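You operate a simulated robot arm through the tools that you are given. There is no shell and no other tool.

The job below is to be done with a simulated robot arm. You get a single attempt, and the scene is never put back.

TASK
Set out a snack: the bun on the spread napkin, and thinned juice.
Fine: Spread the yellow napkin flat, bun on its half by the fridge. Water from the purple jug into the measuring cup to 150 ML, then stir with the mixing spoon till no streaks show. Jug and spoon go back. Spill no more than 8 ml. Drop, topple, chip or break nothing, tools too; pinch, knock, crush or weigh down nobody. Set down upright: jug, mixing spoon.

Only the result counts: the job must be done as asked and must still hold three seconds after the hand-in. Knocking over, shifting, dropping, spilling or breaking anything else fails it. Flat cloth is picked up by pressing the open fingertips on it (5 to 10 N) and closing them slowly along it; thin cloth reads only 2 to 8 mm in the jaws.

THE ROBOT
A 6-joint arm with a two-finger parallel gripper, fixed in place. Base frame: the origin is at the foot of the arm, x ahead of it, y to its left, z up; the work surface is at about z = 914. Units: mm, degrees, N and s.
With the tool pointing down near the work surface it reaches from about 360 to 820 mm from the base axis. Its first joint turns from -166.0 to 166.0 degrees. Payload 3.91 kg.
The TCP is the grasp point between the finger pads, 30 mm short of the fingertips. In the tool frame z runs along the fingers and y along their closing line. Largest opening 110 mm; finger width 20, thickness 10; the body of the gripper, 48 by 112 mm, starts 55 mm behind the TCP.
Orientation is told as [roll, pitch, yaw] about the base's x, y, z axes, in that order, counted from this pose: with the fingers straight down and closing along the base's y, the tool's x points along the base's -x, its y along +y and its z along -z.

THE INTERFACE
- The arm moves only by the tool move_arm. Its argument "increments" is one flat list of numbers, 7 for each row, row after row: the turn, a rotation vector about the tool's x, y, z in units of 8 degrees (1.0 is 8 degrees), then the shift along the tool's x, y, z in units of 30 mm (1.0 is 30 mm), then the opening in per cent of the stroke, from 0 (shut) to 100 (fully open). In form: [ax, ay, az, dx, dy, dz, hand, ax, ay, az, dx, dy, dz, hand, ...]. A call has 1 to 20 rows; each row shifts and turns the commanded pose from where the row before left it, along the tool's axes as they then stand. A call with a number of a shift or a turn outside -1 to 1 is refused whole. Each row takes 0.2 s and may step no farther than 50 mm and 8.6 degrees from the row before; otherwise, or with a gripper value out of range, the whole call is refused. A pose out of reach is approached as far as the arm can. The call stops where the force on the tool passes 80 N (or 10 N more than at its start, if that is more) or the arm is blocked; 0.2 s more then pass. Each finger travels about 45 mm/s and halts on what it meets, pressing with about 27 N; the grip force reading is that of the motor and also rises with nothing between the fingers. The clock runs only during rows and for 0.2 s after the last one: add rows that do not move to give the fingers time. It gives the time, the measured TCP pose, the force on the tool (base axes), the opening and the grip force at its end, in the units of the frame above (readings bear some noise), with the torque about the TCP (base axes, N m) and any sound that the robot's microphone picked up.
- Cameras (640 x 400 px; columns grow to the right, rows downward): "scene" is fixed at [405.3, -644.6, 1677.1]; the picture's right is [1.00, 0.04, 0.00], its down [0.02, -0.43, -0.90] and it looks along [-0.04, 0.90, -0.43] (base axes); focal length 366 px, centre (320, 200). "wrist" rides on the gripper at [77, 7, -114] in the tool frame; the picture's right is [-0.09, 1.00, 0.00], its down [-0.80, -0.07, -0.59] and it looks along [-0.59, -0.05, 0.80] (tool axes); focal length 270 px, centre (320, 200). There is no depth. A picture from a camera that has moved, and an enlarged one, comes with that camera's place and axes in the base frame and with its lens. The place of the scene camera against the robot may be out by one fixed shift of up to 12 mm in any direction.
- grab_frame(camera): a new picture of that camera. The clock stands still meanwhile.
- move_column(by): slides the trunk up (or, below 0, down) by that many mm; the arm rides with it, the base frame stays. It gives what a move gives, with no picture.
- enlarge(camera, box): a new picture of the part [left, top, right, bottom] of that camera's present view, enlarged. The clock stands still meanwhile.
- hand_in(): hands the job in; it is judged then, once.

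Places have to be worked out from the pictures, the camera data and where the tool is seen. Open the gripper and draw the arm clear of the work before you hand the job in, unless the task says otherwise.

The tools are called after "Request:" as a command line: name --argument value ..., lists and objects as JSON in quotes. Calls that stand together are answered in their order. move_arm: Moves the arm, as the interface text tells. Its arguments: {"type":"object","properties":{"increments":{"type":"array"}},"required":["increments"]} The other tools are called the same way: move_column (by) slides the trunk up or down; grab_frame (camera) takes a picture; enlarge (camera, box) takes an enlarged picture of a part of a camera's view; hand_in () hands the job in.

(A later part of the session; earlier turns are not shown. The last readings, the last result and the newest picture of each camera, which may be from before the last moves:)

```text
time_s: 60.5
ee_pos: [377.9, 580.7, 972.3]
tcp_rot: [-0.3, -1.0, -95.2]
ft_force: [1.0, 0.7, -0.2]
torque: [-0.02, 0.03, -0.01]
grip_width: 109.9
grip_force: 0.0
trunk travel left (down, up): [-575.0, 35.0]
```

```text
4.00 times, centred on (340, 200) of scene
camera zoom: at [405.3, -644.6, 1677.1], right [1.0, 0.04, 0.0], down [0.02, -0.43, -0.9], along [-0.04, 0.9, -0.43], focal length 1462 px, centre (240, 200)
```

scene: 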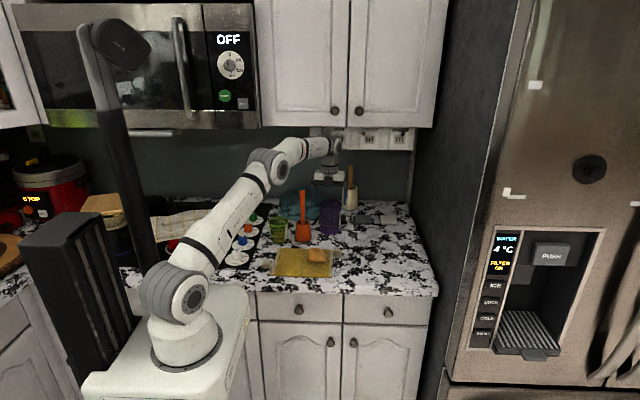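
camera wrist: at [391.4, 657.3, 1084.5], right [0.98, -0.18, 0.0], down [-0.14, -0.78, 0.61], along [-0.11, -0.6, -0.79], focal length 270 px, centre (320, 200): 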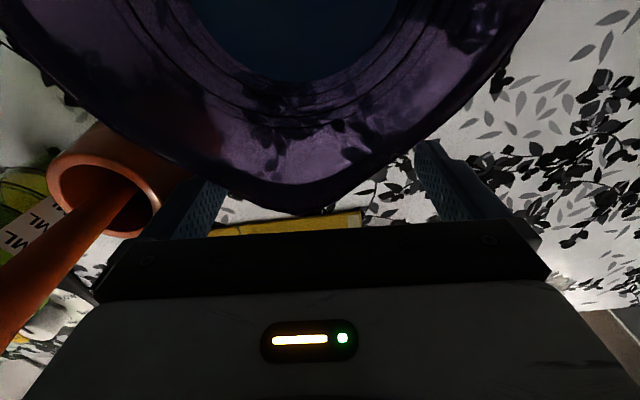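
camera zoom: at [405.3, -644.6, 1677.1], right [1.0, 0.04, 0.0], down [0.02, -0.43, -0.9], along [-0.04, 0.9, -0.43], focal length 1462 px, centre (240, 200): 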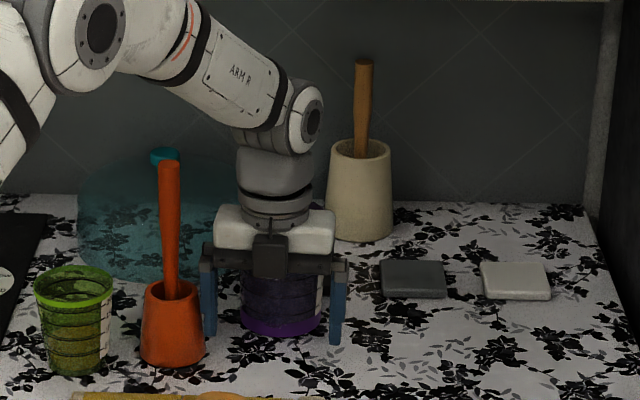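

I'm at (378, 581, 972) in front of the jug, a bit lower than intended. I raise 17 mm so the palm clears the rim, correct the 1° tilt, and slide in half way to check.

Request:
move_arm --increments '[0, 0.125, 0, 0, 0, -0.57, 100, 0, 0, 0, 0.7, -0.02, 0, 100, 0, 0, 0, 0.7, -0.02, 0, 100]'

Request:
enlarge --camera "scene" --box '[290, 170, 370, 230]'

Request:
grab_frame --camera "wrist"

```text
time_s: 61.3
ee_pos: [378.7, 622.6, 990.0]
tcp_rot: [-0.4, -0.1, -95.2]
ft_force: [-0.1, 0.3, -0.7]
torque: [-0.01, -0.01, -0.01]
grip_width: 110.1
grip_force: 0.2
trunk travel left (down, up): [-575.0, 35.0]
```

```text
6.67 times, centred on (330, 200) of scene
camera zoom: at [405.3, -644.6, 1677.1], right [1.0, 0.04, 0.0], down [0.02, -0.43, -0.9], along [-0.04, 0.9, -0.43], focal length 2437 px, centre (253, 200)
```

zoom: 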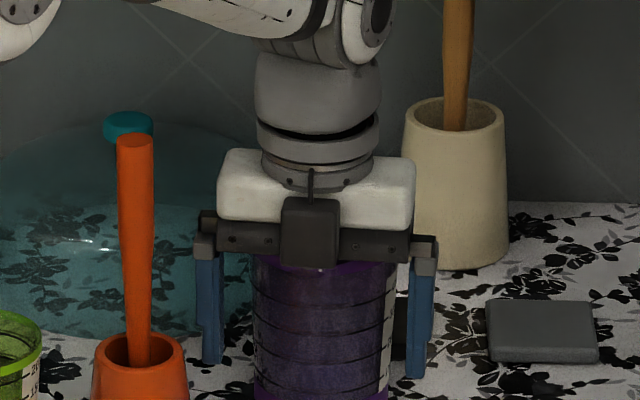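

```text
taken
camera wrist: at [393.6, 697.9, 1104.0], right [0.98, -0.18, 0.0], down [-0.14, -0.79, 0.6], along [-0.11, -0.59, -0.8], focal length 270 px, centre (320, 200)
```

wrist: 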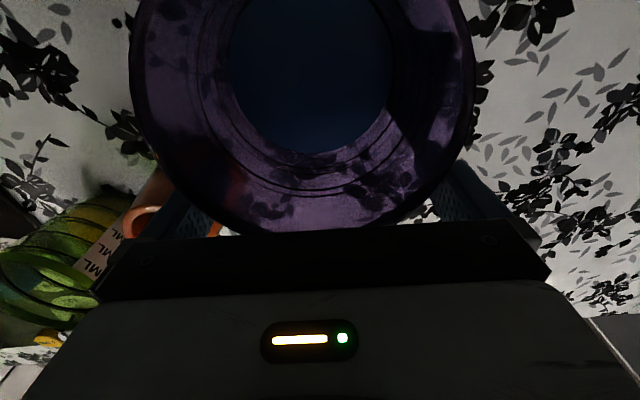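

Calibrated against the fingers, the jug axis is x ≈ 383 — well centred. I slide in the last 44 mm.

Request:
move_arm --increments '[0, 0, 0, 0.484, 0.004, 0, 100, 0, 0, 0, 0.484, 0.004, 0, 100, 0, 0, 0, 0.484, 0.004, 0, 100]'

Request:
enlarge --camera "scene" --box '[290, 170, 370, 230]'

Request:
grab_frame --camera "wrist"

```text
time_s: 62.1
ee_pos: [384.9, 666.7, 991.3]
tcp_rot: [-0.3, -0.1, -95.2]
ft_force: [-0.2, -0.1, -0.7]
torque: [-0.05, -0.02, 0.0]
grip_width: 109.8
grip_force: 0.1
trunk travel left (down, up): [-575.0, 35.0]
```

```text
6.67 times, centred on (330, 200) of scene
camera zoom: at [405.3, -644.6, 1677.1], right [1.0, 0.04, 0.0], down [0.02, -0.43, -0.9], along [-0.04, 0.9, -0.43], focal length 2437 px, centre (253, 200)
```

zoom: 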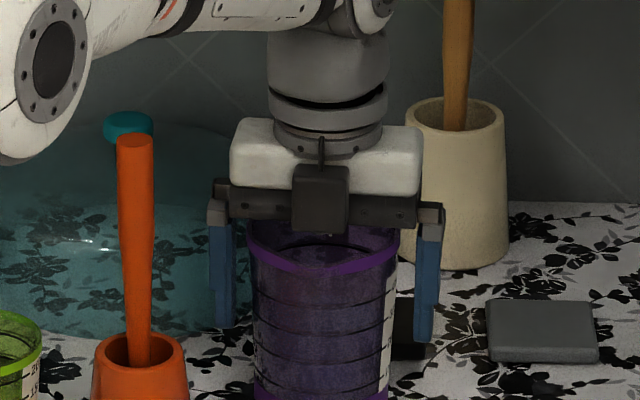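

```text
taken
camera wrist: at [398.7, 742.2, 1104.4], right [0.98, -0.18, 0.0], down [-0.14, -0.79, 0.6], along [-0.11, -0.59, -0.8], focal length 270 px, centre (320, 200)
```

wrist: 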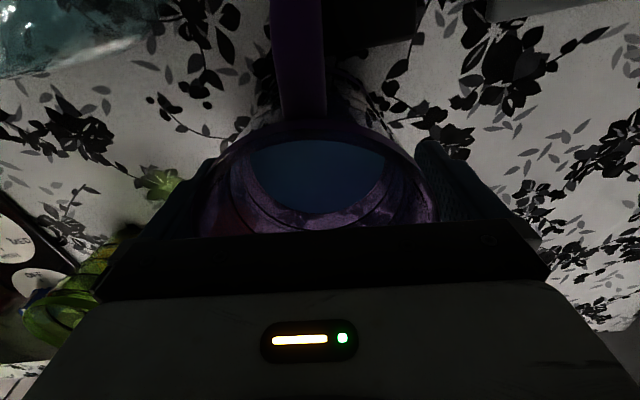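

The jug is centred between the fingers (12–15 px gaps each side), handle straight behind at +y. Closing on it.

Request:
move_arm --increments '[0, 0, 0, 0, 0, 0, 92, 0, 0, 0, 0, 0, 0, 86, 0, 0, 0, 0, 0, 0, 82, 0, 0, 0, 0, 0, 0, 78, 0, 0, 0, 0, 0, 0, 74, 0, 0, 0, 0, 0, 0, 70, 0, 0, 0, 0, 0, 0, 70]'

Request:
enlarge --camera "scene" --box '[290, 170, 370, 230]'

```text
time_s: 63.7
ee_pos: [384.2, 666.9, 990.8]
tcp_rot: [-0.3, -0.1, -95.2]
ft_force: [0.7, 0.2, 0.5]
torque: [-0.03, -0.12, -0.02]
grip_width: 94.9
grip_force: 27.0
trunk travel left (down, up): [-575.0, 35.0]
```

```text
6.67 times, centred on (330, 200) of scene
camera zoom: at [405.3, -644.6, 1677.1], right [1.0, 0.04, 0.0], down [0.02, -0.43, -0.9], along [-0.04, 0.9, -0.43], focal length 2437 px, centre (253, 200)
```

zoom: 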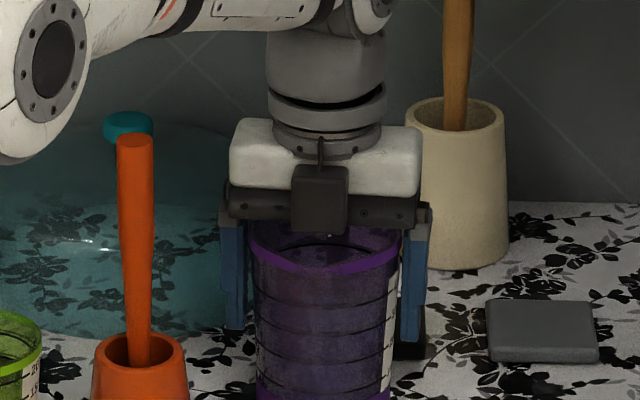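

The jaws stopped at 94.9 mm, so they hold only the rim band and the jug could swing when tilted. I'll reopen, lower the hand until the palm nearly seats on the rim (which blocks rotation), then re-grip.

Request:
move_arm --increments '[0, 0, 0, 0, 0, 0, 95, 0, 0, 0, 0, 0, 0, 100, 0, 0, 0, 0, 0, 0.2, 100, 0, 0, 0, 0, 0, 0.2, 100, 0, 0, 0, 0, 0, 0, 100]'

Request:
enlarge --camera "scene" --box '[300, 185, 350, 222]'

```text
time_s: 64.9
ee_pos: [383.8, 666.1, 978.2]
tcp_rot: [-0.4, -0.1, -95.1]
ft_force: [0.7, 0.5, 0.0]
torque: [-0.01, 0.02, -0.02]
grip_width: 110.0
grip_force: 0.1
trunk travel left (down, up): [-575.0, 35.0]
```

```text
10.81 times, centred on (325, 204) of scene
camera zoom: at [405.3, -644.6, 1677.1], right [1.0, 0.04, 0.0], down [0.02, -0.43, -0.9], along [-0.04, 0.9, -0.43], focal length 3952 px, centre (266, 162)
```

zoom: 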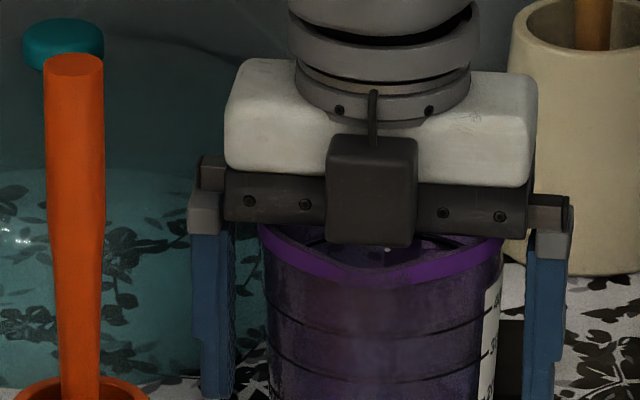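

Still no contact (palm ≈ 6 mm above the rim by my estimate). I lower in 1.5 mm steps and read the force.

Request:
move_arm --increments '[0, 0, 0, 0, 0, 0.07, 100, 0, 0, 0, 0, 0, 0, 100]'

Request:
move_arm --increments '[0, 0, 0, 0, 0, 0.05, 100, 0, 0, 0, 0, 0, 0, 100]'

```text
time_s: 65.5
ee_pos: [383.9, 665.5, 977.2]
tcp_rot: [-0.3, -0.2, -95.0]
ft_force: [-0.4, -0.2, -0.1]
torque: [0.03, 0.0, 0.02]
grip_width: 109.9
grip_force: 0.0
trunk travel left (down, up): [-575.0, 35.0]
```

```text
time_s: 66.1
ee_pos: [384.1, 665.8, 978.2]
tcp_rot: [-0.2, 0.2, -95.1]
ft_force: [1.9, 1.9, 8.7]
torque: [-0.12, -0.28, 0.09]
grip_width: 109.8
grip_force: 0.1
trunk travel left (down, up): [-575.0, 35.0]
```

Contact at 8.7 N: the palm rests on the rim. I back off 1 mm and re-grip.

Request:
move_arm --increments '[0, 0, 0, 0, 0, -0.04, 100, 0, 0, 0, 0, 0, 0, 92, 0, 0, 0, 0, 0, 0, 86, 0, 0, 0, 0, 0, 0, 82, 0, 0, 0, 0, 0, 0, 78, 0, 0, 0, 0, 0, 0, 70, 0, 0, 0, 0, 0, 0, 70]'

Request:
enlarge --camera "scene" --box '[300, 185, 360, 230]'

```text
time_s: 67.7
ee_pos: [384.0, 666.4, 977.4]
tcp_rot: [-0.2, 0.1, -95.1]
ft_force: [4.7, 1.9, 9.6]
torque: [-0.08, -0.33, 0.0]
grip_width: 94.2
grip_force: 26.7
trunk travel left (down, up): [-575.0, 35.0]
```

```text
8.89 times, centred on (330, 208) of scene
camera zoom: at [405.3, -644.6, 1677.1], right [1.0, 0.04, 0.0], down [0.02, -0.43, -0.9], along [-0.04, 0.9, -0.43], focal length 3249 px, centre (231, 133)
```

zoom: 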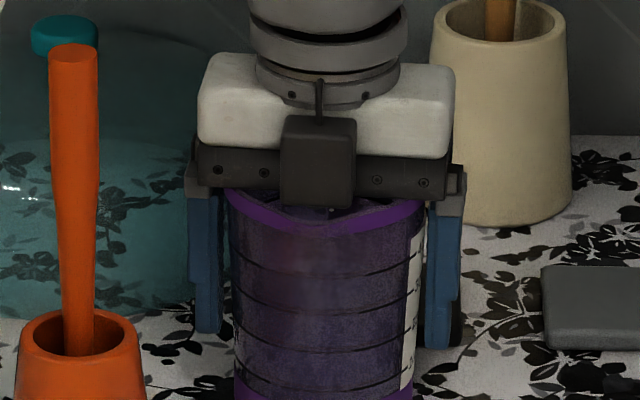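

Width 94.2 with the palm seated on the rim — a firm hold. I lift straight up 15 mm and check that the jug comes level.

Request:
move_arm --increments '[0, 0, 0, 0, 0, -0.1, 70, 0, 0, 0, 0, 0, -0.2, 70, 0, 0, 0, 0, 0, -0.2, 70, 0, 0, 0, 0, 0, 0, 70]'

Request:
enlarge --camera "scene" --box '[300, 180, 370, 240]'

```text
time_s: 68.7
ee_pos: [384.2, 666.2, 991.0]
tcp_rot: [-0.2, -0.1, -95.1]
ft_force: [-0.1, 1.1, -3.0]
torque: [-0.09, 0.04, -0.01]
grip_width: 94.2
grip_force: 27.0
trunk travel left (down, up): [-575.0, 35.0]
```

```text
6.67 times, centred on (335, 210) of scene
camera zoom: at [405.3, -644.6, 1677.1], right [1.0, 0.04, 0.0], down [0.02, -0.43, -0.9], along [-0.04, 0.9, -0.43], focal length 2437 px, centre (220, 133)
```

zoom: 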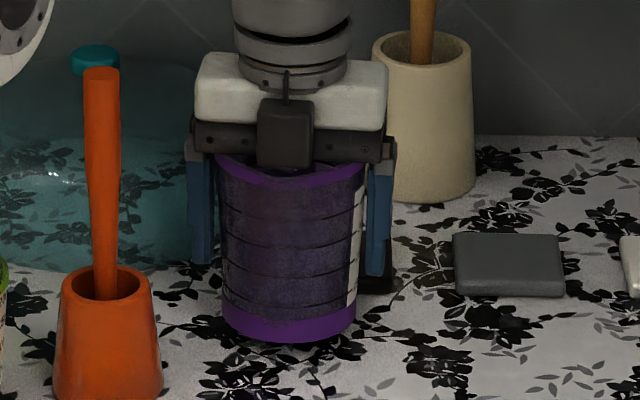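

The jug hangs level with about 3 N of weight; its home grip pose is (384, 666, 977.5), yaw −95. I pull it gently back toward −y, away from under the outlet box.

Request:
move_arm --increments '[0, 0, 0, -0.25, 0, 0, 70, 0, 0, 0, -0.45, 0, 0, 70, 0, 0, 0, -0.5, 0, 0, 70, 0, 0, 0, -0.5, 0, 0, 70, 0, 0, 0, -0.5, 0, 0, 70, 0, 0, 0, -0.5, 0, 0, 70, 0, 0, 0, -0.5, 0, 0, 70, 0, 0, 0, -0.3, 0, -0.2, 70, 0, 0, 0, -0.17, 0, -0.4, 70, 0, 0, 0, 0, 0, -0.5, 70, 0, 0, 0, 0, 0, -0.5, 70, 0, 0, 0, 0, 0, -0.5, 70, 0, 0, 0, 0, 0, -0.4, 70, 0, 0, 0, 0, 0, -0.3, 70, 0, 0, 0, 0, 0, -0.15, 70]'

Request:
grab_frame --camera "scene"

Request:
grab_frame --camera "wrist"

```text
time_s: 71.9
ee_pos: [374.2, 558.1, 1079.2]
tcp_rot: [-0.3, -0.1, -95.2]
ft_force: [-0.5, 0.3, -2.9]
torque: [-0.11, 0.0, -0.01]
grip_width: 94.0
grip_force: 26.6
trunk travel left (down, up): [-575.0, 35.0]
```

```text
taken
```

scene: 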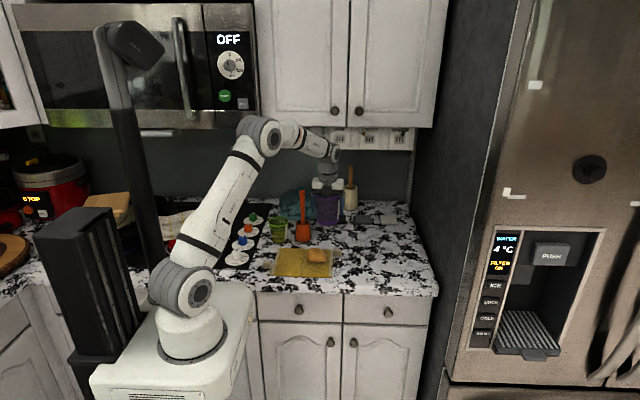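

```text
taken
camera wrist: at [388.3, 632.4, 1192.6], right [0.98, -0.18, 0.0], down [-0.14, -0.79, 0.6], along [-0.11, -0.59, -0.8], focal length 270 px, centre (320, 200)
```

wrist: 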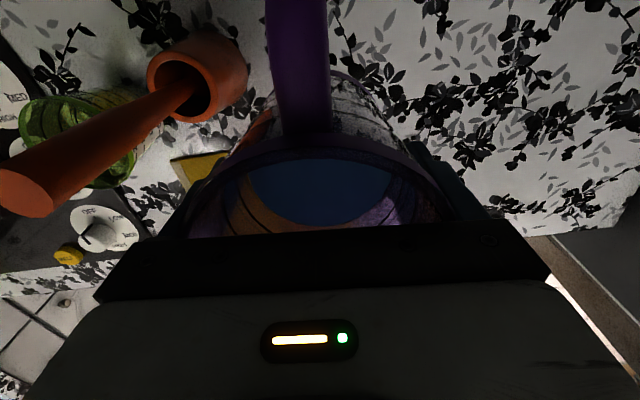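

Jug is level, in open air at (374, 558, 1079). I carry it to in front of the spoon (y ≈ 480) and then along −x at this height, keeping handle and spoon apart.

Request:
move_arm --increments '[0, 0, 0, -0.25, -0.11, 0, 70, 0, 0, 0, -0.45, -0.2, 0, 70, 0, 0, 0, -0.5, -0.225, 0, 70, 0, 0, 0, -0.5, -0.225, 0, 70, 0, 0, 0, -0.5, -0.225, 0, 70, 0, 0, 0, -0.35, -0.24, 0, 70, 0, 0, 0, -0.17, -0.45, 0, 70, 0, 0, 0, -0.052, -0.574, 0, 70, 0, 0, 0, -0.052, -0.574, 0, 70, 0, 0, 0, -0.052, -0.574, 0, 70, 0, 0, 0, -0.052, -0.574, 0, 70, 0, 0, 0, -0.052, -0.574, 0, 70, 0, 0, 0, -0.052, -0.574, 0, 70, 0, 0, 0, -0.052, -0.574, 0, 70, 0, 0, 0, -0.052, -0.574, 0, 70, 0, 0, 0, -0.052, -0.4, 0, 70, 0, 0, 0, 0, -0.25, 0, 70]'

Request:
grab_frame --camera "scene"

```text
time_s: 75.5
ee_pos: [157.9, 480.9, 1081.3]
tcp_rot: [-0.6, 0.0, -94.8]
ft_force: [0.3, 0.1, -2.8]
torque: [-0.05, 0.0, 0.01]
grip_width: 94.2
grip_force: 26.8
trunk travel left (down, up): [-575.0, 35.0]
```

```text
taken
```

scene: 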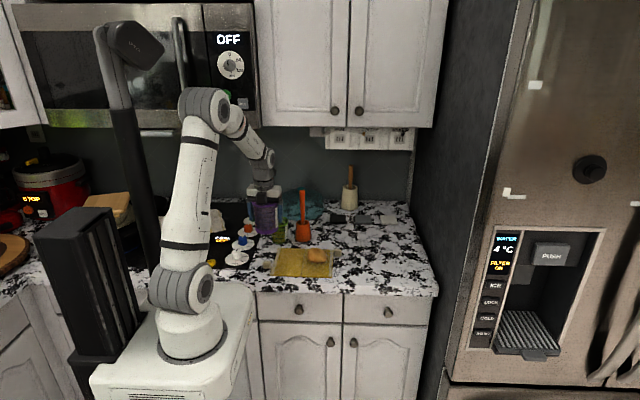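

Still level at (158, 481, 1081). I turn the jug 25° (spout toward (0.34, −0.94)) and start moving over toward the far side of the cup, jug bottom ~19 mm above the cup rim.

Request:
move_arm --increments '[0, 0, -0.775, 0, 0, 0, 70, 0, 0, -0.775, 0, 0, 0, 70, 0, 0, -0.775, 0, 0, 0, 70, 0, 0, -0.775, 0, 0, 0, 70, 0, 0, 0, 0.25, 0.08, 0, 70, 0, 0, 0, 0.475, 0.157, 0, 70, 0, 0, 0, 0.475, 0.157, 0, 70, 0, 0, 0, 0.475, 0.157, 0, 70, 0, 0, 0, 0.475, 0.157, 0, 70, 0, 0, 0, 0.475, 0.157, 0, 70, 0, 0, 0, 0.25, 0.08, 0, 70]'

Request:
enlarge --camera "scene" --box '[200, 100, 340, 260]'

```text
time_s: 77.9
ee_pos: [155.4, 569.7, 1079.7]
tcp_rot: [-0.4, 0.0, -70.3]
ft_force: [1.2, 0.0, -3.6]
torque: [-0.05, 0.03, -0.03]
grip_width: 94.1
grip_force: 27.1
trunk travel left (down, up): [-575.0, 35.0]
```

```text
2.50 times, centred on (270, 180) of scene
camera zoom: at [405.3, -644.6, 1677.1], right [1.0, 0.04, 0.0], down [0.02, -0.43, -0.9], along [-0.04, 0.9, -0.43], focal length 914 px, centre (445, 250)
```

zoom: 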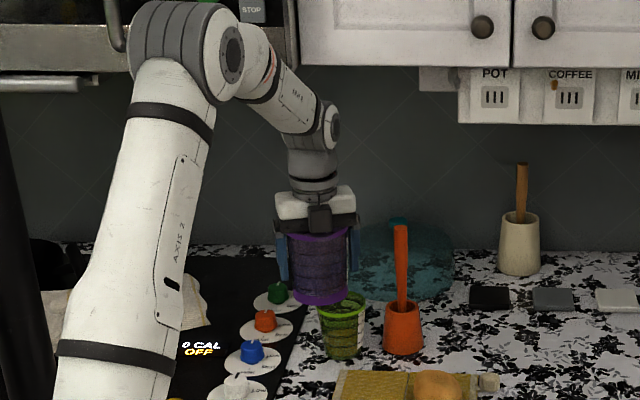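

All clear above. I continue to the pre-pour spot behind the cup, around (153, 661).

Request:
move_arm --increments '[0, 0, 0, 0.25, 0.081, 0, 70, 0, 0, 0, 0.45, 0.146, 0, 70, 0, 0, 0, 0.5, 0.162, 0, 70, 0, 0, 0, 0.5, 0.162, 0, 70, 0, 0, 0, 0.5, 0.162, 0, 70, 0, 0, 0, 0.45, 0.146, 0, 70, 0, 0, 0, 0.25, 0.081, 0, 70, 0, 0, 0, 0, 0, 0, 70]'

Request:
enlarge --camera "scene" --box '[200, 100, 340, 260]'

Request:
grab_frame --camera "wrist"

```text
time_s: 79.7
ee_pos: [157.2, 654.0, 1080.7]
tcp_rot: [-0.6, 0.0, -70.4]
ft_force: [-0.6, -0.2, -3.5]
torque: [-0.03, -0.01, 0.0]
grip_width: 93.7
grip_force: 27.5
trunk travel left (down, up): [-575.0, 35.0]
```

```text
2.50 times, centred on (270, 180) of scene
camera zoom: at [405.3, -644.6, 1677.1], right [1.0, 0.04, 0.0], down [0.02, -0.43, -0.9], along [-0.04, 0.9, -0.43], focal length 914 px, centre (445, 250)
```

zoom: 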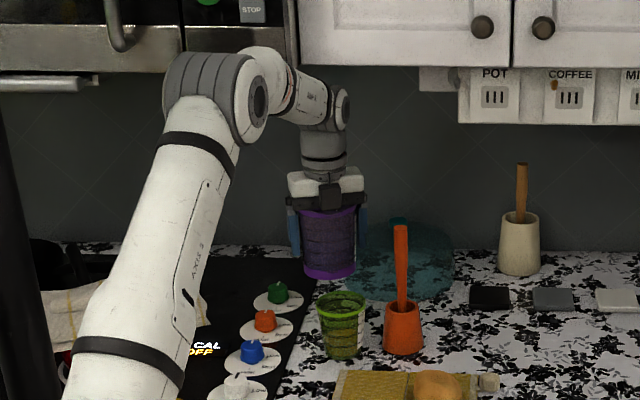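

```text
taken
camera wrist: at [139.0, 728.4, 1193.3], right [0.97, 0.25, -0.01], down [0.21, -0.78, 0.6], along [0.14, -0.58, -0.8], focal length 270 px, centre (320, 200)
```

wrist: 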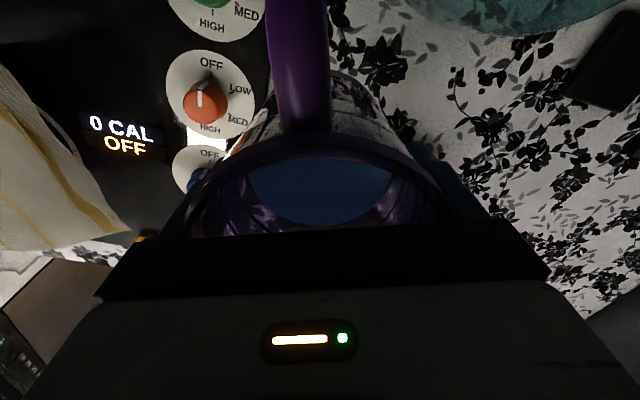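

Over the spot. I fine-shift 8 mm, tilt 24° (well short of pouring), and lower 45 mm, then inspect lip versus cup.

Request:
move_arm --increments '[0, 0, 0, 0.26, -0.055, 0, 70, 0, 0.5, 0, 0, 0, 0, 70, 0, 0.75, 0, 0, 0, 0, 70, 0, 0.75, 0, 0, 0, 0, 70, 0, 0.6, 0, 0, 0, 0, 70, 0, 0.4, 0, 0, 0, 0, 70, 0, 0, 0, -0.15, 0, 0.34, 70, 0, 0, 0, -0.23, 0, 0.52, 70, 0, 0, 0, -0.23, 0, 0.51, 70, 0, 0, 0, 0, 0, 0, 70]'

Request:
enlarge --camera "scene" --box '[250, 170, 330, 250]'

Request:
grab_frame --camera "wrist"

```text
time_s: 81.9
ee_pos: [149.5, 670.9, 1034.9]
tcp_rot: [-0.3, 24.0, -70.3]
ft_force: [-0.5, -0.3, -2.8]
torque: [-0.07, -0.03, -0.01]
grip_width: 94.1
grip_force: 26.8
trunk travel left (down, up): [-575.0, 35.0]
```

```text
5.00 times, centred on (290, 210) of scene
camera zoom: at [405.3, -644.6, 1677.1], right [1.0, 0.04, 0.0], down [0.02, -0.43, -0.9], along [-0.04, 0.9, -0.43], focal length 1828 px, centre (470, 150)
```

zoom: 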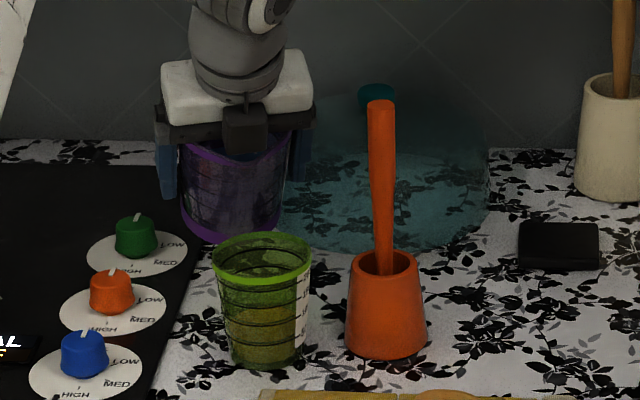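

```text
taken
camera wrist: at [148.9, 693.4, 1169.7], right [0.96, 0.26, -0.04], down [0.26, -0.94, 0.22], along [0.02, -0.22, -0.98], focal length 270 px, centre (320, 200)
```

wrist: 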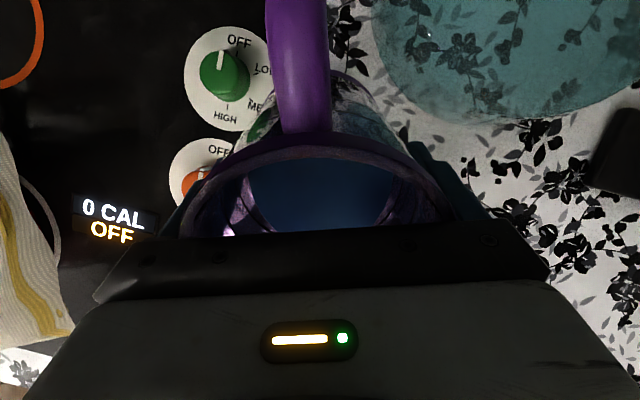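

Lip is laterally aligned but ~32 mm short of the cup centre (cup ≈ (185, 575)). I move 13 mm forward along the pour direction and tilt to 36°, still expecting no flow, then check.

Request:
move_arm --increments '[0, 0, 0, -0.195, 0.022, -0.087, 70, 0, 0, 0, -0.195, 0.022, -0.087, 70, 0, 0, 0, 0, 0, 0, 70, 0, 0.4, 0, 0, 0, 0, 70, 0, 0.4, 0, 0, 0, 0, 70, 0, 0.4, 0, 0, 0, 0, 70, 0, 0.3, 0, 0, 0, 0, 70, 0, 0, 0, 0, 0, 0, 70]'

Request:
enlarge --camera "scene" --box '[250, 185, 310, 245]'

Request:
grab_frame --camera "wrist"

```text
time_s: 83.7
ee_pos: [155.7, 656.9, 1035.5]
tcp_rot: [-0.4, 36.0, -70.4]
ft_force: [-1.2, -0.7, -2.7]
torque: [-0.05, 0.0, 0.0]
grip_width: 94.0
grip_force: 27.6
trunk travel left (down, up): [-575.0, 35.0]
```

```text
6.67 times, centred on (280, 215) of scene
camera zoom: at [405.3, -644.6, 1677.1], right [1.0, 0.04, 0.0], down [0.02, -0.43, -0.9], along [-0.04, 0.9, -0.43], focal length 2437 px, centre (587, 100)
```

zoom: 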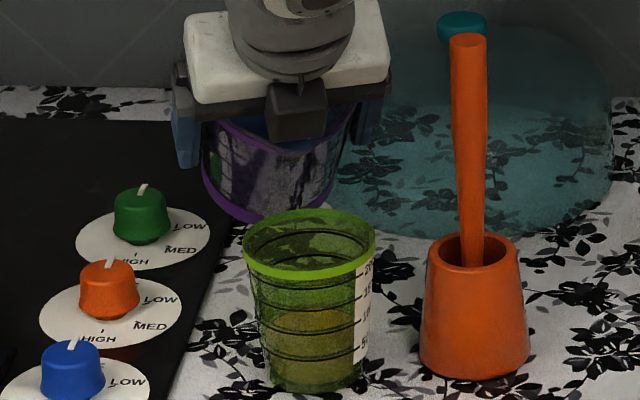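

```text
taken
camera wrist: at [163.6, 653.9, 1172.5], right [0.96, 0.27, -0.06], down [0.27, -0.96, 0.01], along [-0.05, -0.02, -1.0], focal length 270 px, centre (320, 200)
```

wrist: 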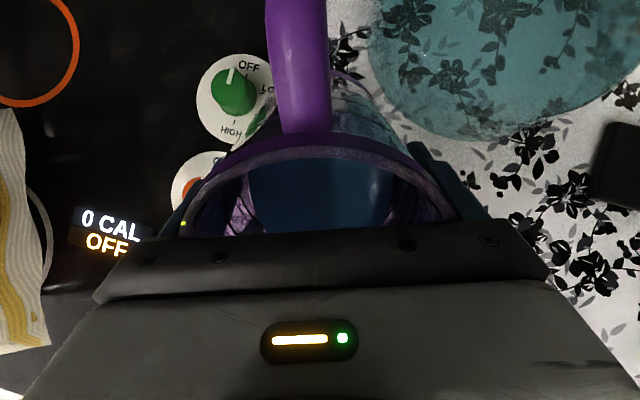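

No flow at 36°, lip ≈ 15 mm behind cup centre, on line. I lower 8 mm and take a baseline zoom of the cup's level.

Request:
move_arm --increments '[0, 0, 0, -0.08, 0, 0.108, 70, 0, 0, 0, -0.08, 0, 0.108, 70, 0, 0, 0, 0, 0, 0, 70]'

Request:
enlarge --camera "scene" --box '[270, 212, 290, 246]'

```text
time_s: 84.5
ee_pos: [154.7, 656.5, 1026.8]
tcp_rot: [-0.3, 36.0, -70.4]
ft_force: [-0.2, -0.7, -3.5]
torque: [-0.06, 0.0, 0.02]
grip_width: 93.8
grip_force: 27.4
trunk travel left (down, up): [-575.0, 35.0]
```

```text
11.76 times, centred on (280, 229) of scene
camera zoom: at [405.3, -644.6, 1677.1], right [1.0, 0.04, 0.0], down [0.02, -0.43, -0.9], along [-0.04, 0.9, -0.43], focal length 4301 px, centre (791, -141)
```

zoom: 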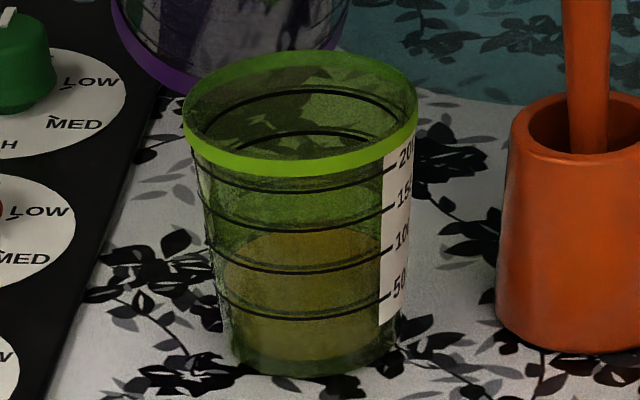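

I need to know whether the juice stands at the 50 or the 100 ring, so I zoom in further on the cup body.

Request:
enlarge --camera "scene" --box '[274, 224, 290, 244]'

Request:
enlarge --camera "scene" --box '[282, 218, 290, 242]'

```text
16.00 times, centred on (282, 234) of scene
camera zoom: at [405.3, -644.6, 1677.1], right [1.0, 0.04, 0.0], down [0.02, -0.43, -0.9], along [-0.04, 0.9, -0.43], focal length 5849 px, centre (928, -344)
```

zoom: 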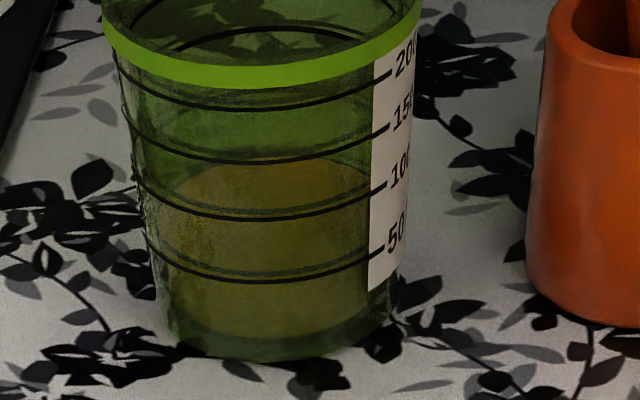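

```text
16.00 times, centred on (286, 230) of scene
camera zoom: at [405.3, -644.6, 1677.1], right [1.0, 0.04, 0.0], down [0.02, -0.43, -0.9], along [-0.04, 0.9, -0.43], focal length 5849 px, centre (864, -280)
```

zoom: 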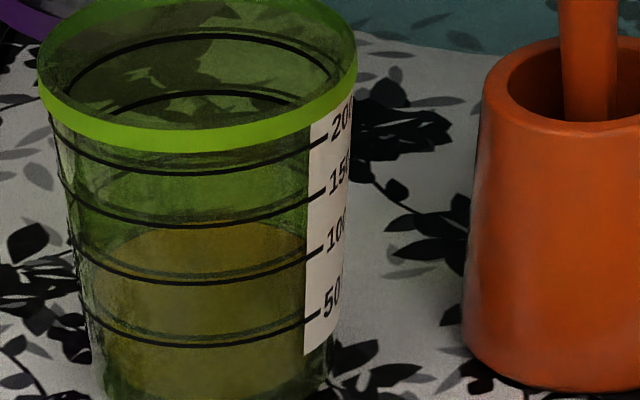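

The back edge of the juice surface lines up with the back of the 50 ring (and three rings show above it), so the cup holds about 50 ml and needs ~100 ml of water. I raise 6 mm and tilt on to 44°, staying over the cup, and check for flow.

Request:
move_arm --increments '[0, 0, 0, 0.118, 0, -0.162, 70, 0, 0.25, 0, 0, 0, 0, 70, 0, 0.25, 0, 0, 0, 0, 70, 0, 0.25, 0, 0, 0, 0, 70, 0, 0.25, 0, 0, 0, 0, 70, 0, 0, 0, 0, 0, 0, 70]'

Request:
enlarge --camera "scene" --box '[260, 195, 300, 245]'

```text
time_s: 85.9
ee_pos: [155.5, 656.4, 1032.8]
tcp_rot: [-0.5, 44.0, -70.5]
ft_force: [0.1, -0.1, -3.0]
torque: [-0.04, -0.04, -0.05]
grip_width: 94.1
grip_force: 27.0
trunk travel left (down, up): [-575.0, 35.0]
```

```text
8.00 times, centred on (280, 220) of scene
camera zoom: at [405.3, -644.6, 1677.1], right [1.0, 0.04, 0.0], down [0.02, -0.43, -0.9], along [-0.04, 0.9, -0.43], focal length 2924 px, centre (640, 40)
```

zoom: 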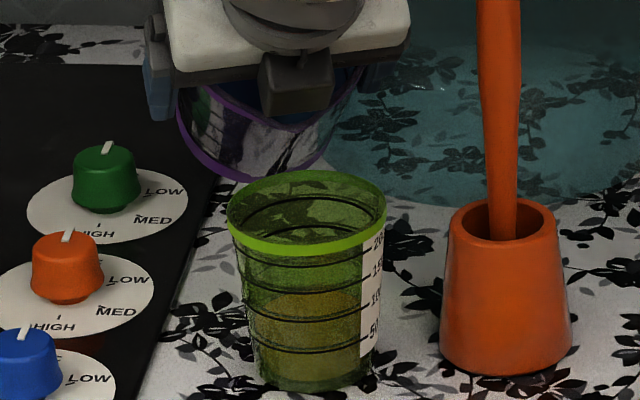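

No flow at 44°, everything clear. Tilt on to 50°.

Request:
move_arm --increments '[0, 0.25, 0, 0, 0, 0, 70, 0, 0.25, 0, 0.03, 0, -0.03, 70, 0, 0.25, 0, 0.03, 0, -0.03, 70, 0, 0, 0, 0, 0, 0, 70]'

Request:
enlarge --camera "scene" --box '[260, 195, 300, 245]'

Request:
grab_frame --camera "wrist"

```text
time_s: 86.9
ee_pos: [154.8, 657.6, 1035.2]
tcp_rot: [-0.4, 50.0, -70.6]
ft_force: [-0.9, -0.4, -3.1]
torque: [-0.06, -0.02, -0.05]
grip_width: 94.3
grip_force: 26.6
trunk travel left (down, up): [-575.0, 35.0]
```

```text
8.00 times, centred on (280, 220) of scene
camera zoom: at [405.3, -644.6, 1677.1], right [1.0, 0.04, 0.0], down [0.02, -0.43, -0.9], along [-0.04, 0.9, -0.43], focal length 2924 px, centre (640, 40)
```

zoom: 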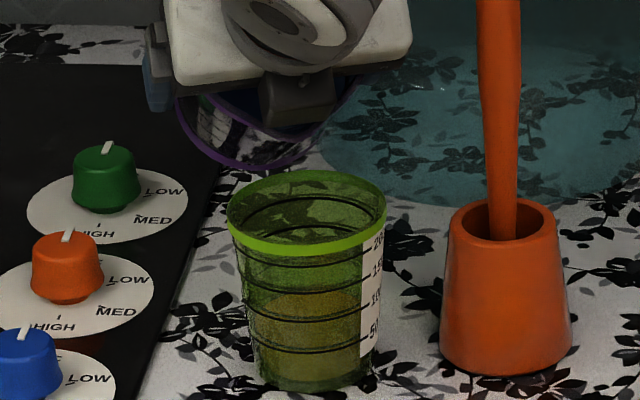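

```text
taken
camera wrist: at [174.9, 622.8, 1167.3], right [0.96, 0.28, -0.07], down [0.26, -0.94, -0.23], along [-0.13, 0.2, -0.97], focal length 270 px, centre (320, 200)
```

wrist: 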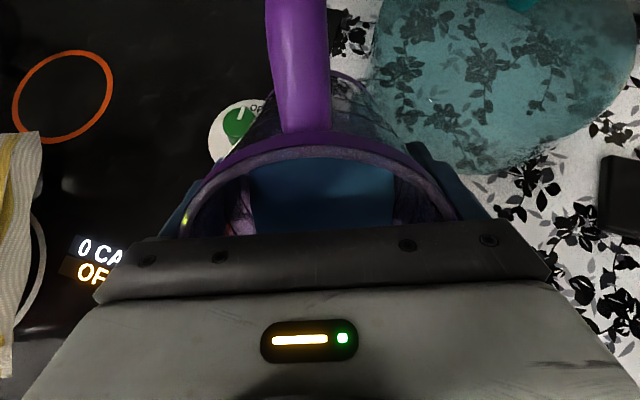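

Still no flow at 50°. I continue in 2° steps with small raises to hold the lip height.

Request:
move_arm --increments '[0, 0.25, 0, 0.063, 0, -0.049, 70, 0, 0, 0, 0, 0, 0, 70, 0, 0.25, 0, 0.063, 0, -0.049, 70, 0, 0, 0, 0, 0, 0, 70]'

Request:
enlarge --camera "scene" --box '[260, 195, 300, 245]'

```text
time_s: 87.9
ee_pos: [154.8, 658.0, 1041.5]
tcp_rot: [-0.5, 54.0, -70.7]
ft_force: [0.5, -1.1, -1.8]
torque: [-0.05, -0.04, 0.01]
grip_width: 93.8
grip_force: 26.9
trunk travel left (down, up): [-575.0, 35.0]
```

```text
8.00 times, centred on (280, 220) of scene
camera zoom: at [405.3, -644.6, 1677.1], right [1.0, 0.04, 0.0], down [0.02, -0.43, -0.9], along [-0.04, 0.9, -0.43], focal length 2924 px, centre (640, 40)
```

zoom: 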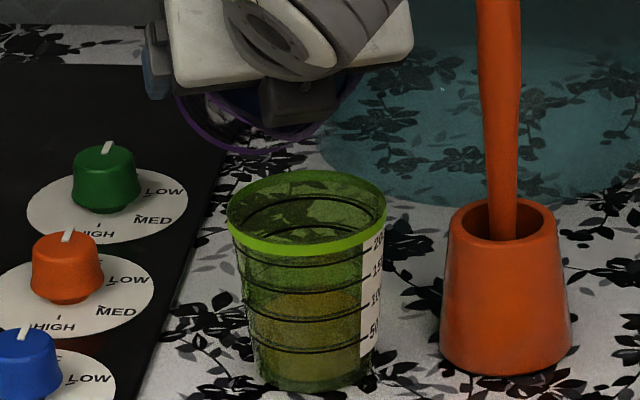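

No flow at 54°. Continuing 2° at a time.

Request:
move_arm --increments '[0, 0.25, 0, 0.02, 0, -0.015, 70, 0, 0, 0, 0, 0, 0, 70, 0, 0, 0, 0, 0, 0, 70]'

Request:
enlarge --camera "scene" --box '[260, 195, 300, 245]'

```text
time_s: 88.7
ee_pos: [154.6, 657.6, 1040.9]
tcp_rot: [-0.6, 56.0, -70.8]
ft_force: [-0.5, -0.2, -3.0]
torque: [-0.04, -0.03, 0.01]
grip_width: 94.2
grip_force: 26.7
trunk travel left (down, up): [-575.0, 35.0]
```

```text
8.00 times, centred on (280, 220) of scene
camera zoom: at [405.3, -644.6, 1677.1], right [1.0, 0.04, 0.0], down [0.02, -0.43, -0.9], along [-0.04, 0.9, -0.43], focal length 2924 px, centre (640, 40)
```

zoom: 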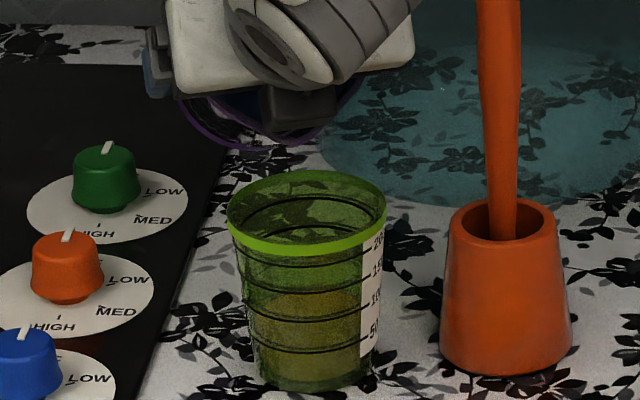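

Still dry; I check the wrist view for the water line in the jug.

Request:
enlarge --camera "wrist" --box '[160, 60, 480, 250]'

```text
2.00 times, centred on (320, 155) of wrist
camera zoom: at [179.4, 610.3, 1167.9], right [0.95, 0.29, -0.08], down [0.25, -0.91, -0.33], along [-0.17, 0.3, -0.94], focal length 541 px, centre (320, 290)
```

zoom: 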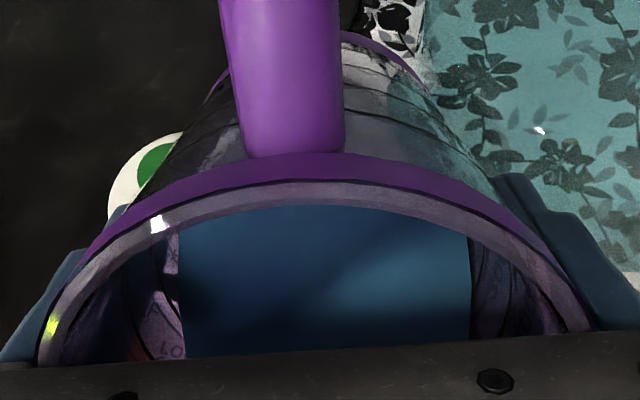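

By perspective the water surface is near z ≈ 1028, close to the lip (~1026), so flow is about to start. I go 1° at a time now.

Request:
move_arm --increments '[0, 0.125, 0, 0, 0, 0, 70, 0, 0, 0, 0, 0, 0, 70, 0, 0, 0, 0, 0, 0, 70]'

Request:
enlarge --camera "scene" --box '[260, 195, 300, 245]'

```text
time_s: 89.5
ee_pos: [154.9, 657.8, 1042.6]
tcp_rot: [-0.5, 57.0, -70.7]
ft_force: [-0.2, -0.2, -3.2]
torque: [-0.03, -0.03, 0.01]
grip_width: 94.0
grip_force: 27.4
trunk travel left (down, up): [-575.0, 35.0]
```

```text
8.00 times, centred on (280, 220) of scene
camera zoom: at [405.3, -644.6, 1677.1], right [1.0, 0.04, 0.0], down [0.02, -0.43, -0.9], along [-0.04, 0.9, -0.43], focal length 2924 px, centre (640, 40)
```

zoom: 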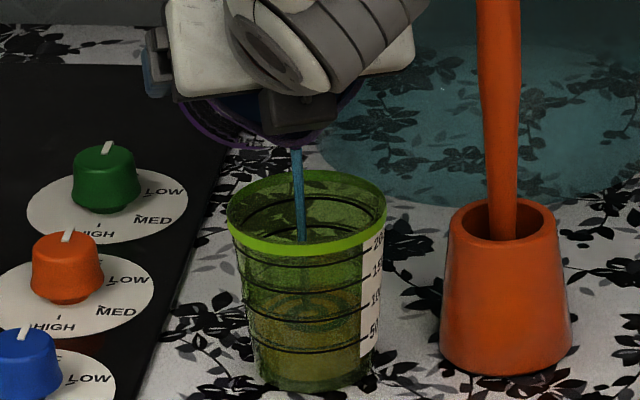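

Water is streaming cleanly into the cup, near its centre. I hold this tilt for 0.6 s and watch the level.

Request:
move_arm --increments '[0, 0, 0, 0, 0, 0, 70, 0, 0, 0, 0, 0, 0, 70]'

Request:
enlarge --camera "scene" --box '[268, 206, 292, 246]'

```text
time_s: 90.1
ee_pos: [155.0, 657.4, 1041.1]
tcp_rot: [-0.5, 57.0, -70.7]
ft_force: [0.0, 0.8, -3.0]
torque: [-0.03, -0.02, 0.01]
grip_width: 94.2
grip_force: 26.6
trunk travel left (down, up): [-575.0, 35.0]
```

```text
10.00 times, centred on (280, 226) of scene
camera zoom: at [405.3, -644.6, 1677.1], right [1.0, 0.04, 0.0], down [0.02, -0.43, -0.9], along [-0.04, 0.9, -0.43], focal length 3656 px, centre (720, -60)
```

zoom: 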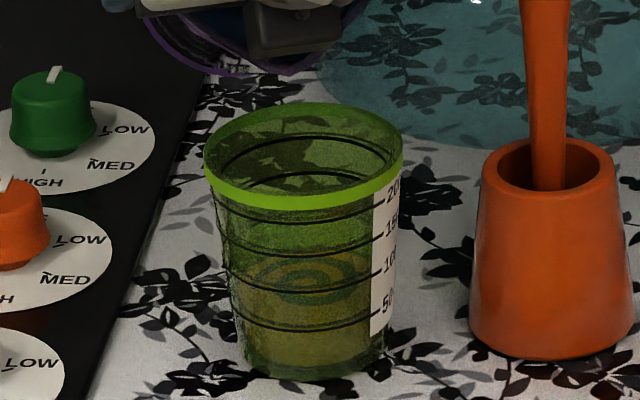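

Flow stopped on its own after a small amount — a nicely controllable dribble. I tilt to 58.5° and hold.

Request:
move_arm --increments '[0, 0.09, 0, 0.01, 0, -0.01, 70, 0, 0.09, 0, 0.01, 0, -0.01, 70, 0, 0, 0, 0, 0, 0, 70, 0, 0, 0, 0, 0, 0, 70, 0, 0, 0, 0, 0, 0, 70]'

Request:
enlarge --camera "scene" --box '[268, 206, 292, 246]'

```text
time_s: 91.3
ee_pos: [153.8, 656.7, 1042.1]
tcp_rot: [-0.5, 58.3, -70.8]
ft_force: [0.1, -1.3, -3.0]
torque: [-0.06, -0.01, 0.04]
grip_width: 94.1
grip_force: 27.3
trunk travel left (down, up): [-575.0, 35.0]
```

```text
10.00 times, centred on (280, 226) of scene
camera zoom: at [405.3, -644.6, 1677.1], right [1.0, 0.04, 0.0], down [0.02, -0.43, -0.9], along [-0.04, 0.9, -0.43], focal length 3656 px, centre (720, -60)
```

zoom: 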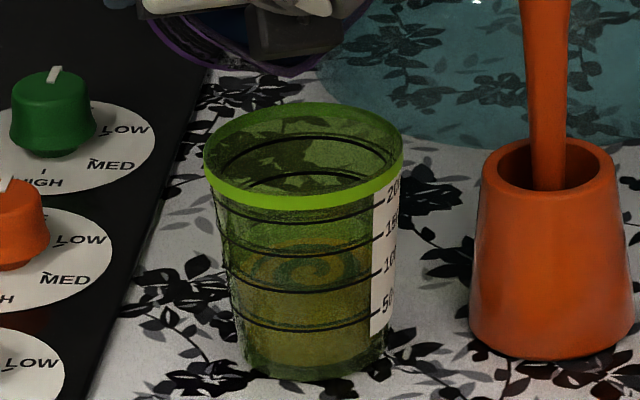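

Level is climbing (about 80 ml by the swirl's centre row, roughly 13 ml per degree). Next step to ~60.5°.

Request:
move_arm --increments '[0, 0.09, 0, 0.015, 0, -0.01, 70, 0, 0.09, 0, 0.015, 0, -0.01, 70, 0, 0.09, 0, 0.015, 0, -0.01, 70, 0, 0, 0, 0, 0, 0, 70, 0, 0, 0, 0, 0, 0, 70, 0, 0, 0, 0, 0, 0, 70, 0, 0, 0, 0, 0, 0, 70]'

Request:
enlarge --camera "scene" --box '[268, 206, 292, 246]'

```text
time_s: 92.9
ee_pos: [154.8, 656.5, 1044.5]
tcp_rot: [-0.5, 60.7, -70.8]
ft_force: [0.2, 0.3, -2.1]
torque: [-0.06, 0.01, 0.0]
grip_width: 94.0
grip_force: 27.4
trunk travel left (down, up): [-575.0, 35.0]
```

```text
10.00 times, centred on (280, 226) of scene
camera zoom: at [405.3, -644.6, 1677.1], right [1.0, 0.04, 0.0], down [0.02, -0.43, -0.9], along [-0.04, 0.9, -0.43], focal length 3656 px, centre (720, -60)
```

zoom: 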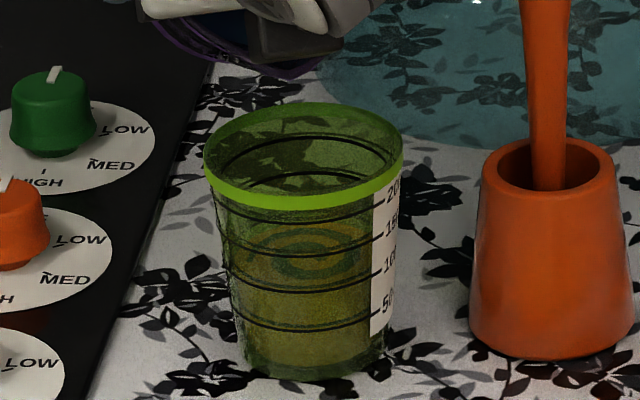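

Swirl centre is now around the 100 level. I zoom tighter for a precise reading.

Request:
enlarge --camera "scene" --box '[270, 215, 292, 243]'

```text
14.29 times, centred on (281, 229) of scene
camera zoom: at [405.3, -644.6, 1677.1], right [1.0, 0.04, 0.0], down [0.02, -0.43, -0.9], along [-0.04, 0.9, -0.43], focal length 5222 px, centre (877, -214)
```

zoom: 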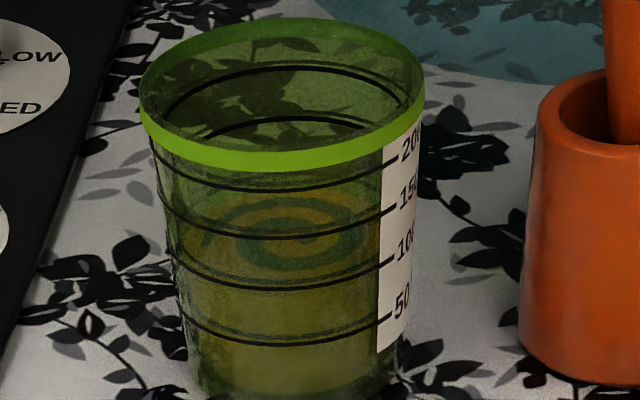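

That reads about 100 ml. I tilt to ~63° and hold.

Request:
move_arm --increments '[0, 0.1, 0, 0.01, 0, 0, 70, 0, 0.1, 0, 0.01, 0, 0, 70, 0, 0.1, 0, 0.01, 0, 0, 70, 0, 0, 0, 0, 0, 0, 70, 0, 0, 0, 0, 0, 0, 70, 0, 0, 0, 0, 0, 0, 70, 0, 0, 0, 0, 0, 0, 70]'

Request:
enlarge --camera "scene" --box '[270, 215, 292, 243]'

```text
time_s: 94.5
ee_pos: [155.2, 658.2, 1045.8]
tcp_rot: [-0.6, 63.0, -70.9]
ft_force: [-0.4, -0.2, -2.6]
torque: [-0.05, -0.02, 0.01]
grip_width: 93.9
grip_force: 26.9
trunk travel left (down, up): [-575.0, 35.0]
```

```text
14.29 times, centred on (281, 229) of scene
camera zoom: at [405.3, -644.6, 1677.1], right [1.0, 0.04, 0.0], down [0.02, -0.43, -0.9], along [-0.04, 0.9, -0.43], focal length 5222 px, centre (877, -214)
```

zoom: 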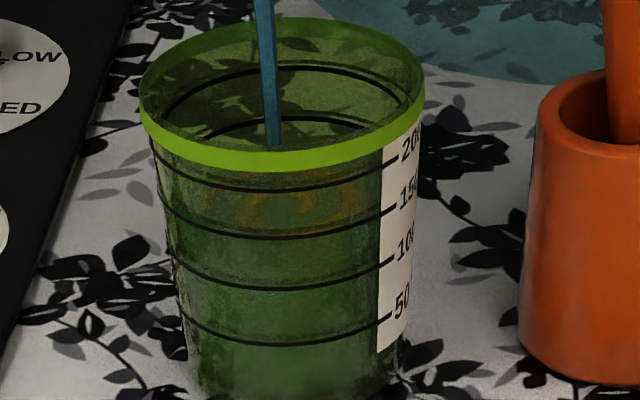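

Still streaming; level near 120 ml by my estimate. I hold 0.6 s more.

Request:
move_arm --increments '[0, 0, 0, 0, 0, 0, 70, 0, 0, 0, 0, 0, 0, 70]'

Request:
enlarge --camera "scene" --box '[270, 215, 292, 243]'

```text
time_s: 95.1
ee_pos: [154.1, 657.1, 1044.5]
tcp_rot: [-0.6, 62.9, -70.8]
ft_force: [0.4, -0.1, -2.1]
torque: [-0.04, -0.02, 0.01]
grip_width: 94.2
grip_force: 27.0
trunk travel left (down, up): [-575.0, 35.0]
```

```text
14.29 times, centred on (281, 229) of scene
camera zoom: at [405.3, -644.6, 1677.1], right [1.0, 0.04, 0.0], down [0.02, -0.43, -0.9], along [-0.04, 0.9, -0.43], focal length 5222 px, centre (877, -214)
```

zoom: 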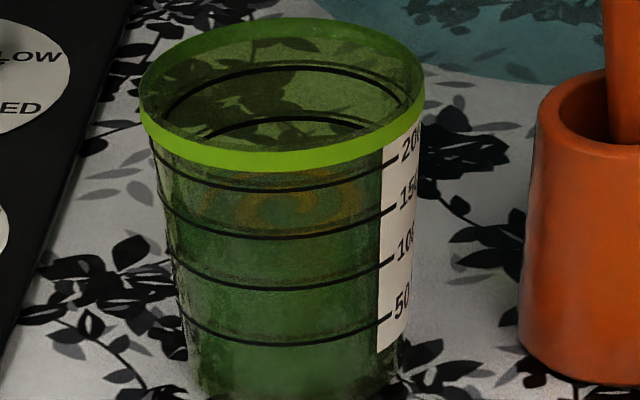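

Stream stopped. The rim band now hides part of the surface, so I zoom harder on the front wall between the 100 and 200 rings.

Request:
enlarge --camera "scene" --box '[274, 223, 288, 237]'

Request:
enlarge --camera "scene" --box '[274, 213, 288, 227]'

```text
16.00 times, centred on (281, 230) of scene
camera zoom: at [405.3, -644.6, 1677.1], right [1.0, 0.04, 0.0], down [0.02, -0.43, -0.9], along [-0.04, 0.9, -0.43], focal length 5849 px, centre (944, -280)
```

zoom: 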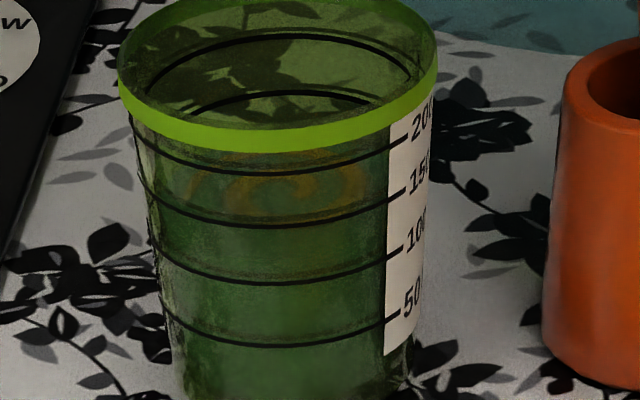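

```text
16.00 times, centred on (281, 220) of scene
camera zoom: at [405.3, -644.6, 1677.1], right [1.0, 0.04, 0.0], down [0.02, -0.43, -0.9], along [-0.04, 0.9, -0.43], focal length 5849 px, centre (944, -120)
```

zoom: 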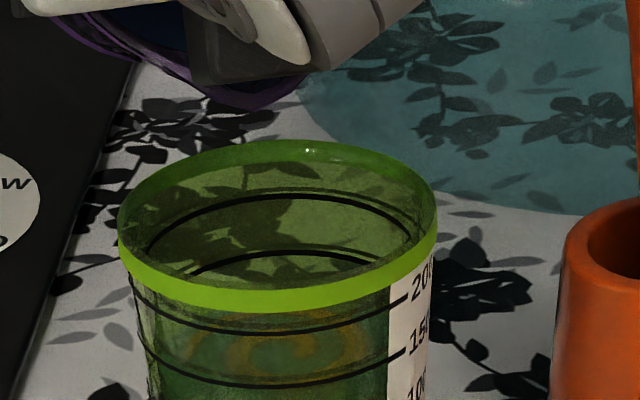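

I try a tighter box right at the 150 ring to see whether the liquid edge lies above or below it.

Request:
enlarge --camera "scene" --box '[277, 226, 285, 231]'

```text
16.00 times, centred on (281, 228) of scene
camera zoom: at [405.3, -644.6, 1677.1], right [1.0, 0.04, 0.0], down [0.02, -0.43, -0.9], along [-0.04, 0.9, -0.43], focal length 5849 px, centre (944, -256)
```

zoom: 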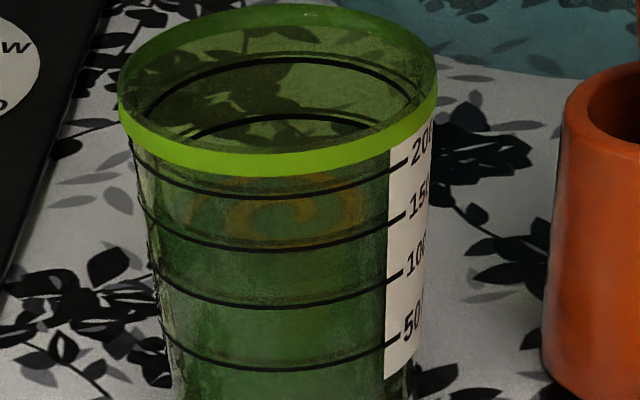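

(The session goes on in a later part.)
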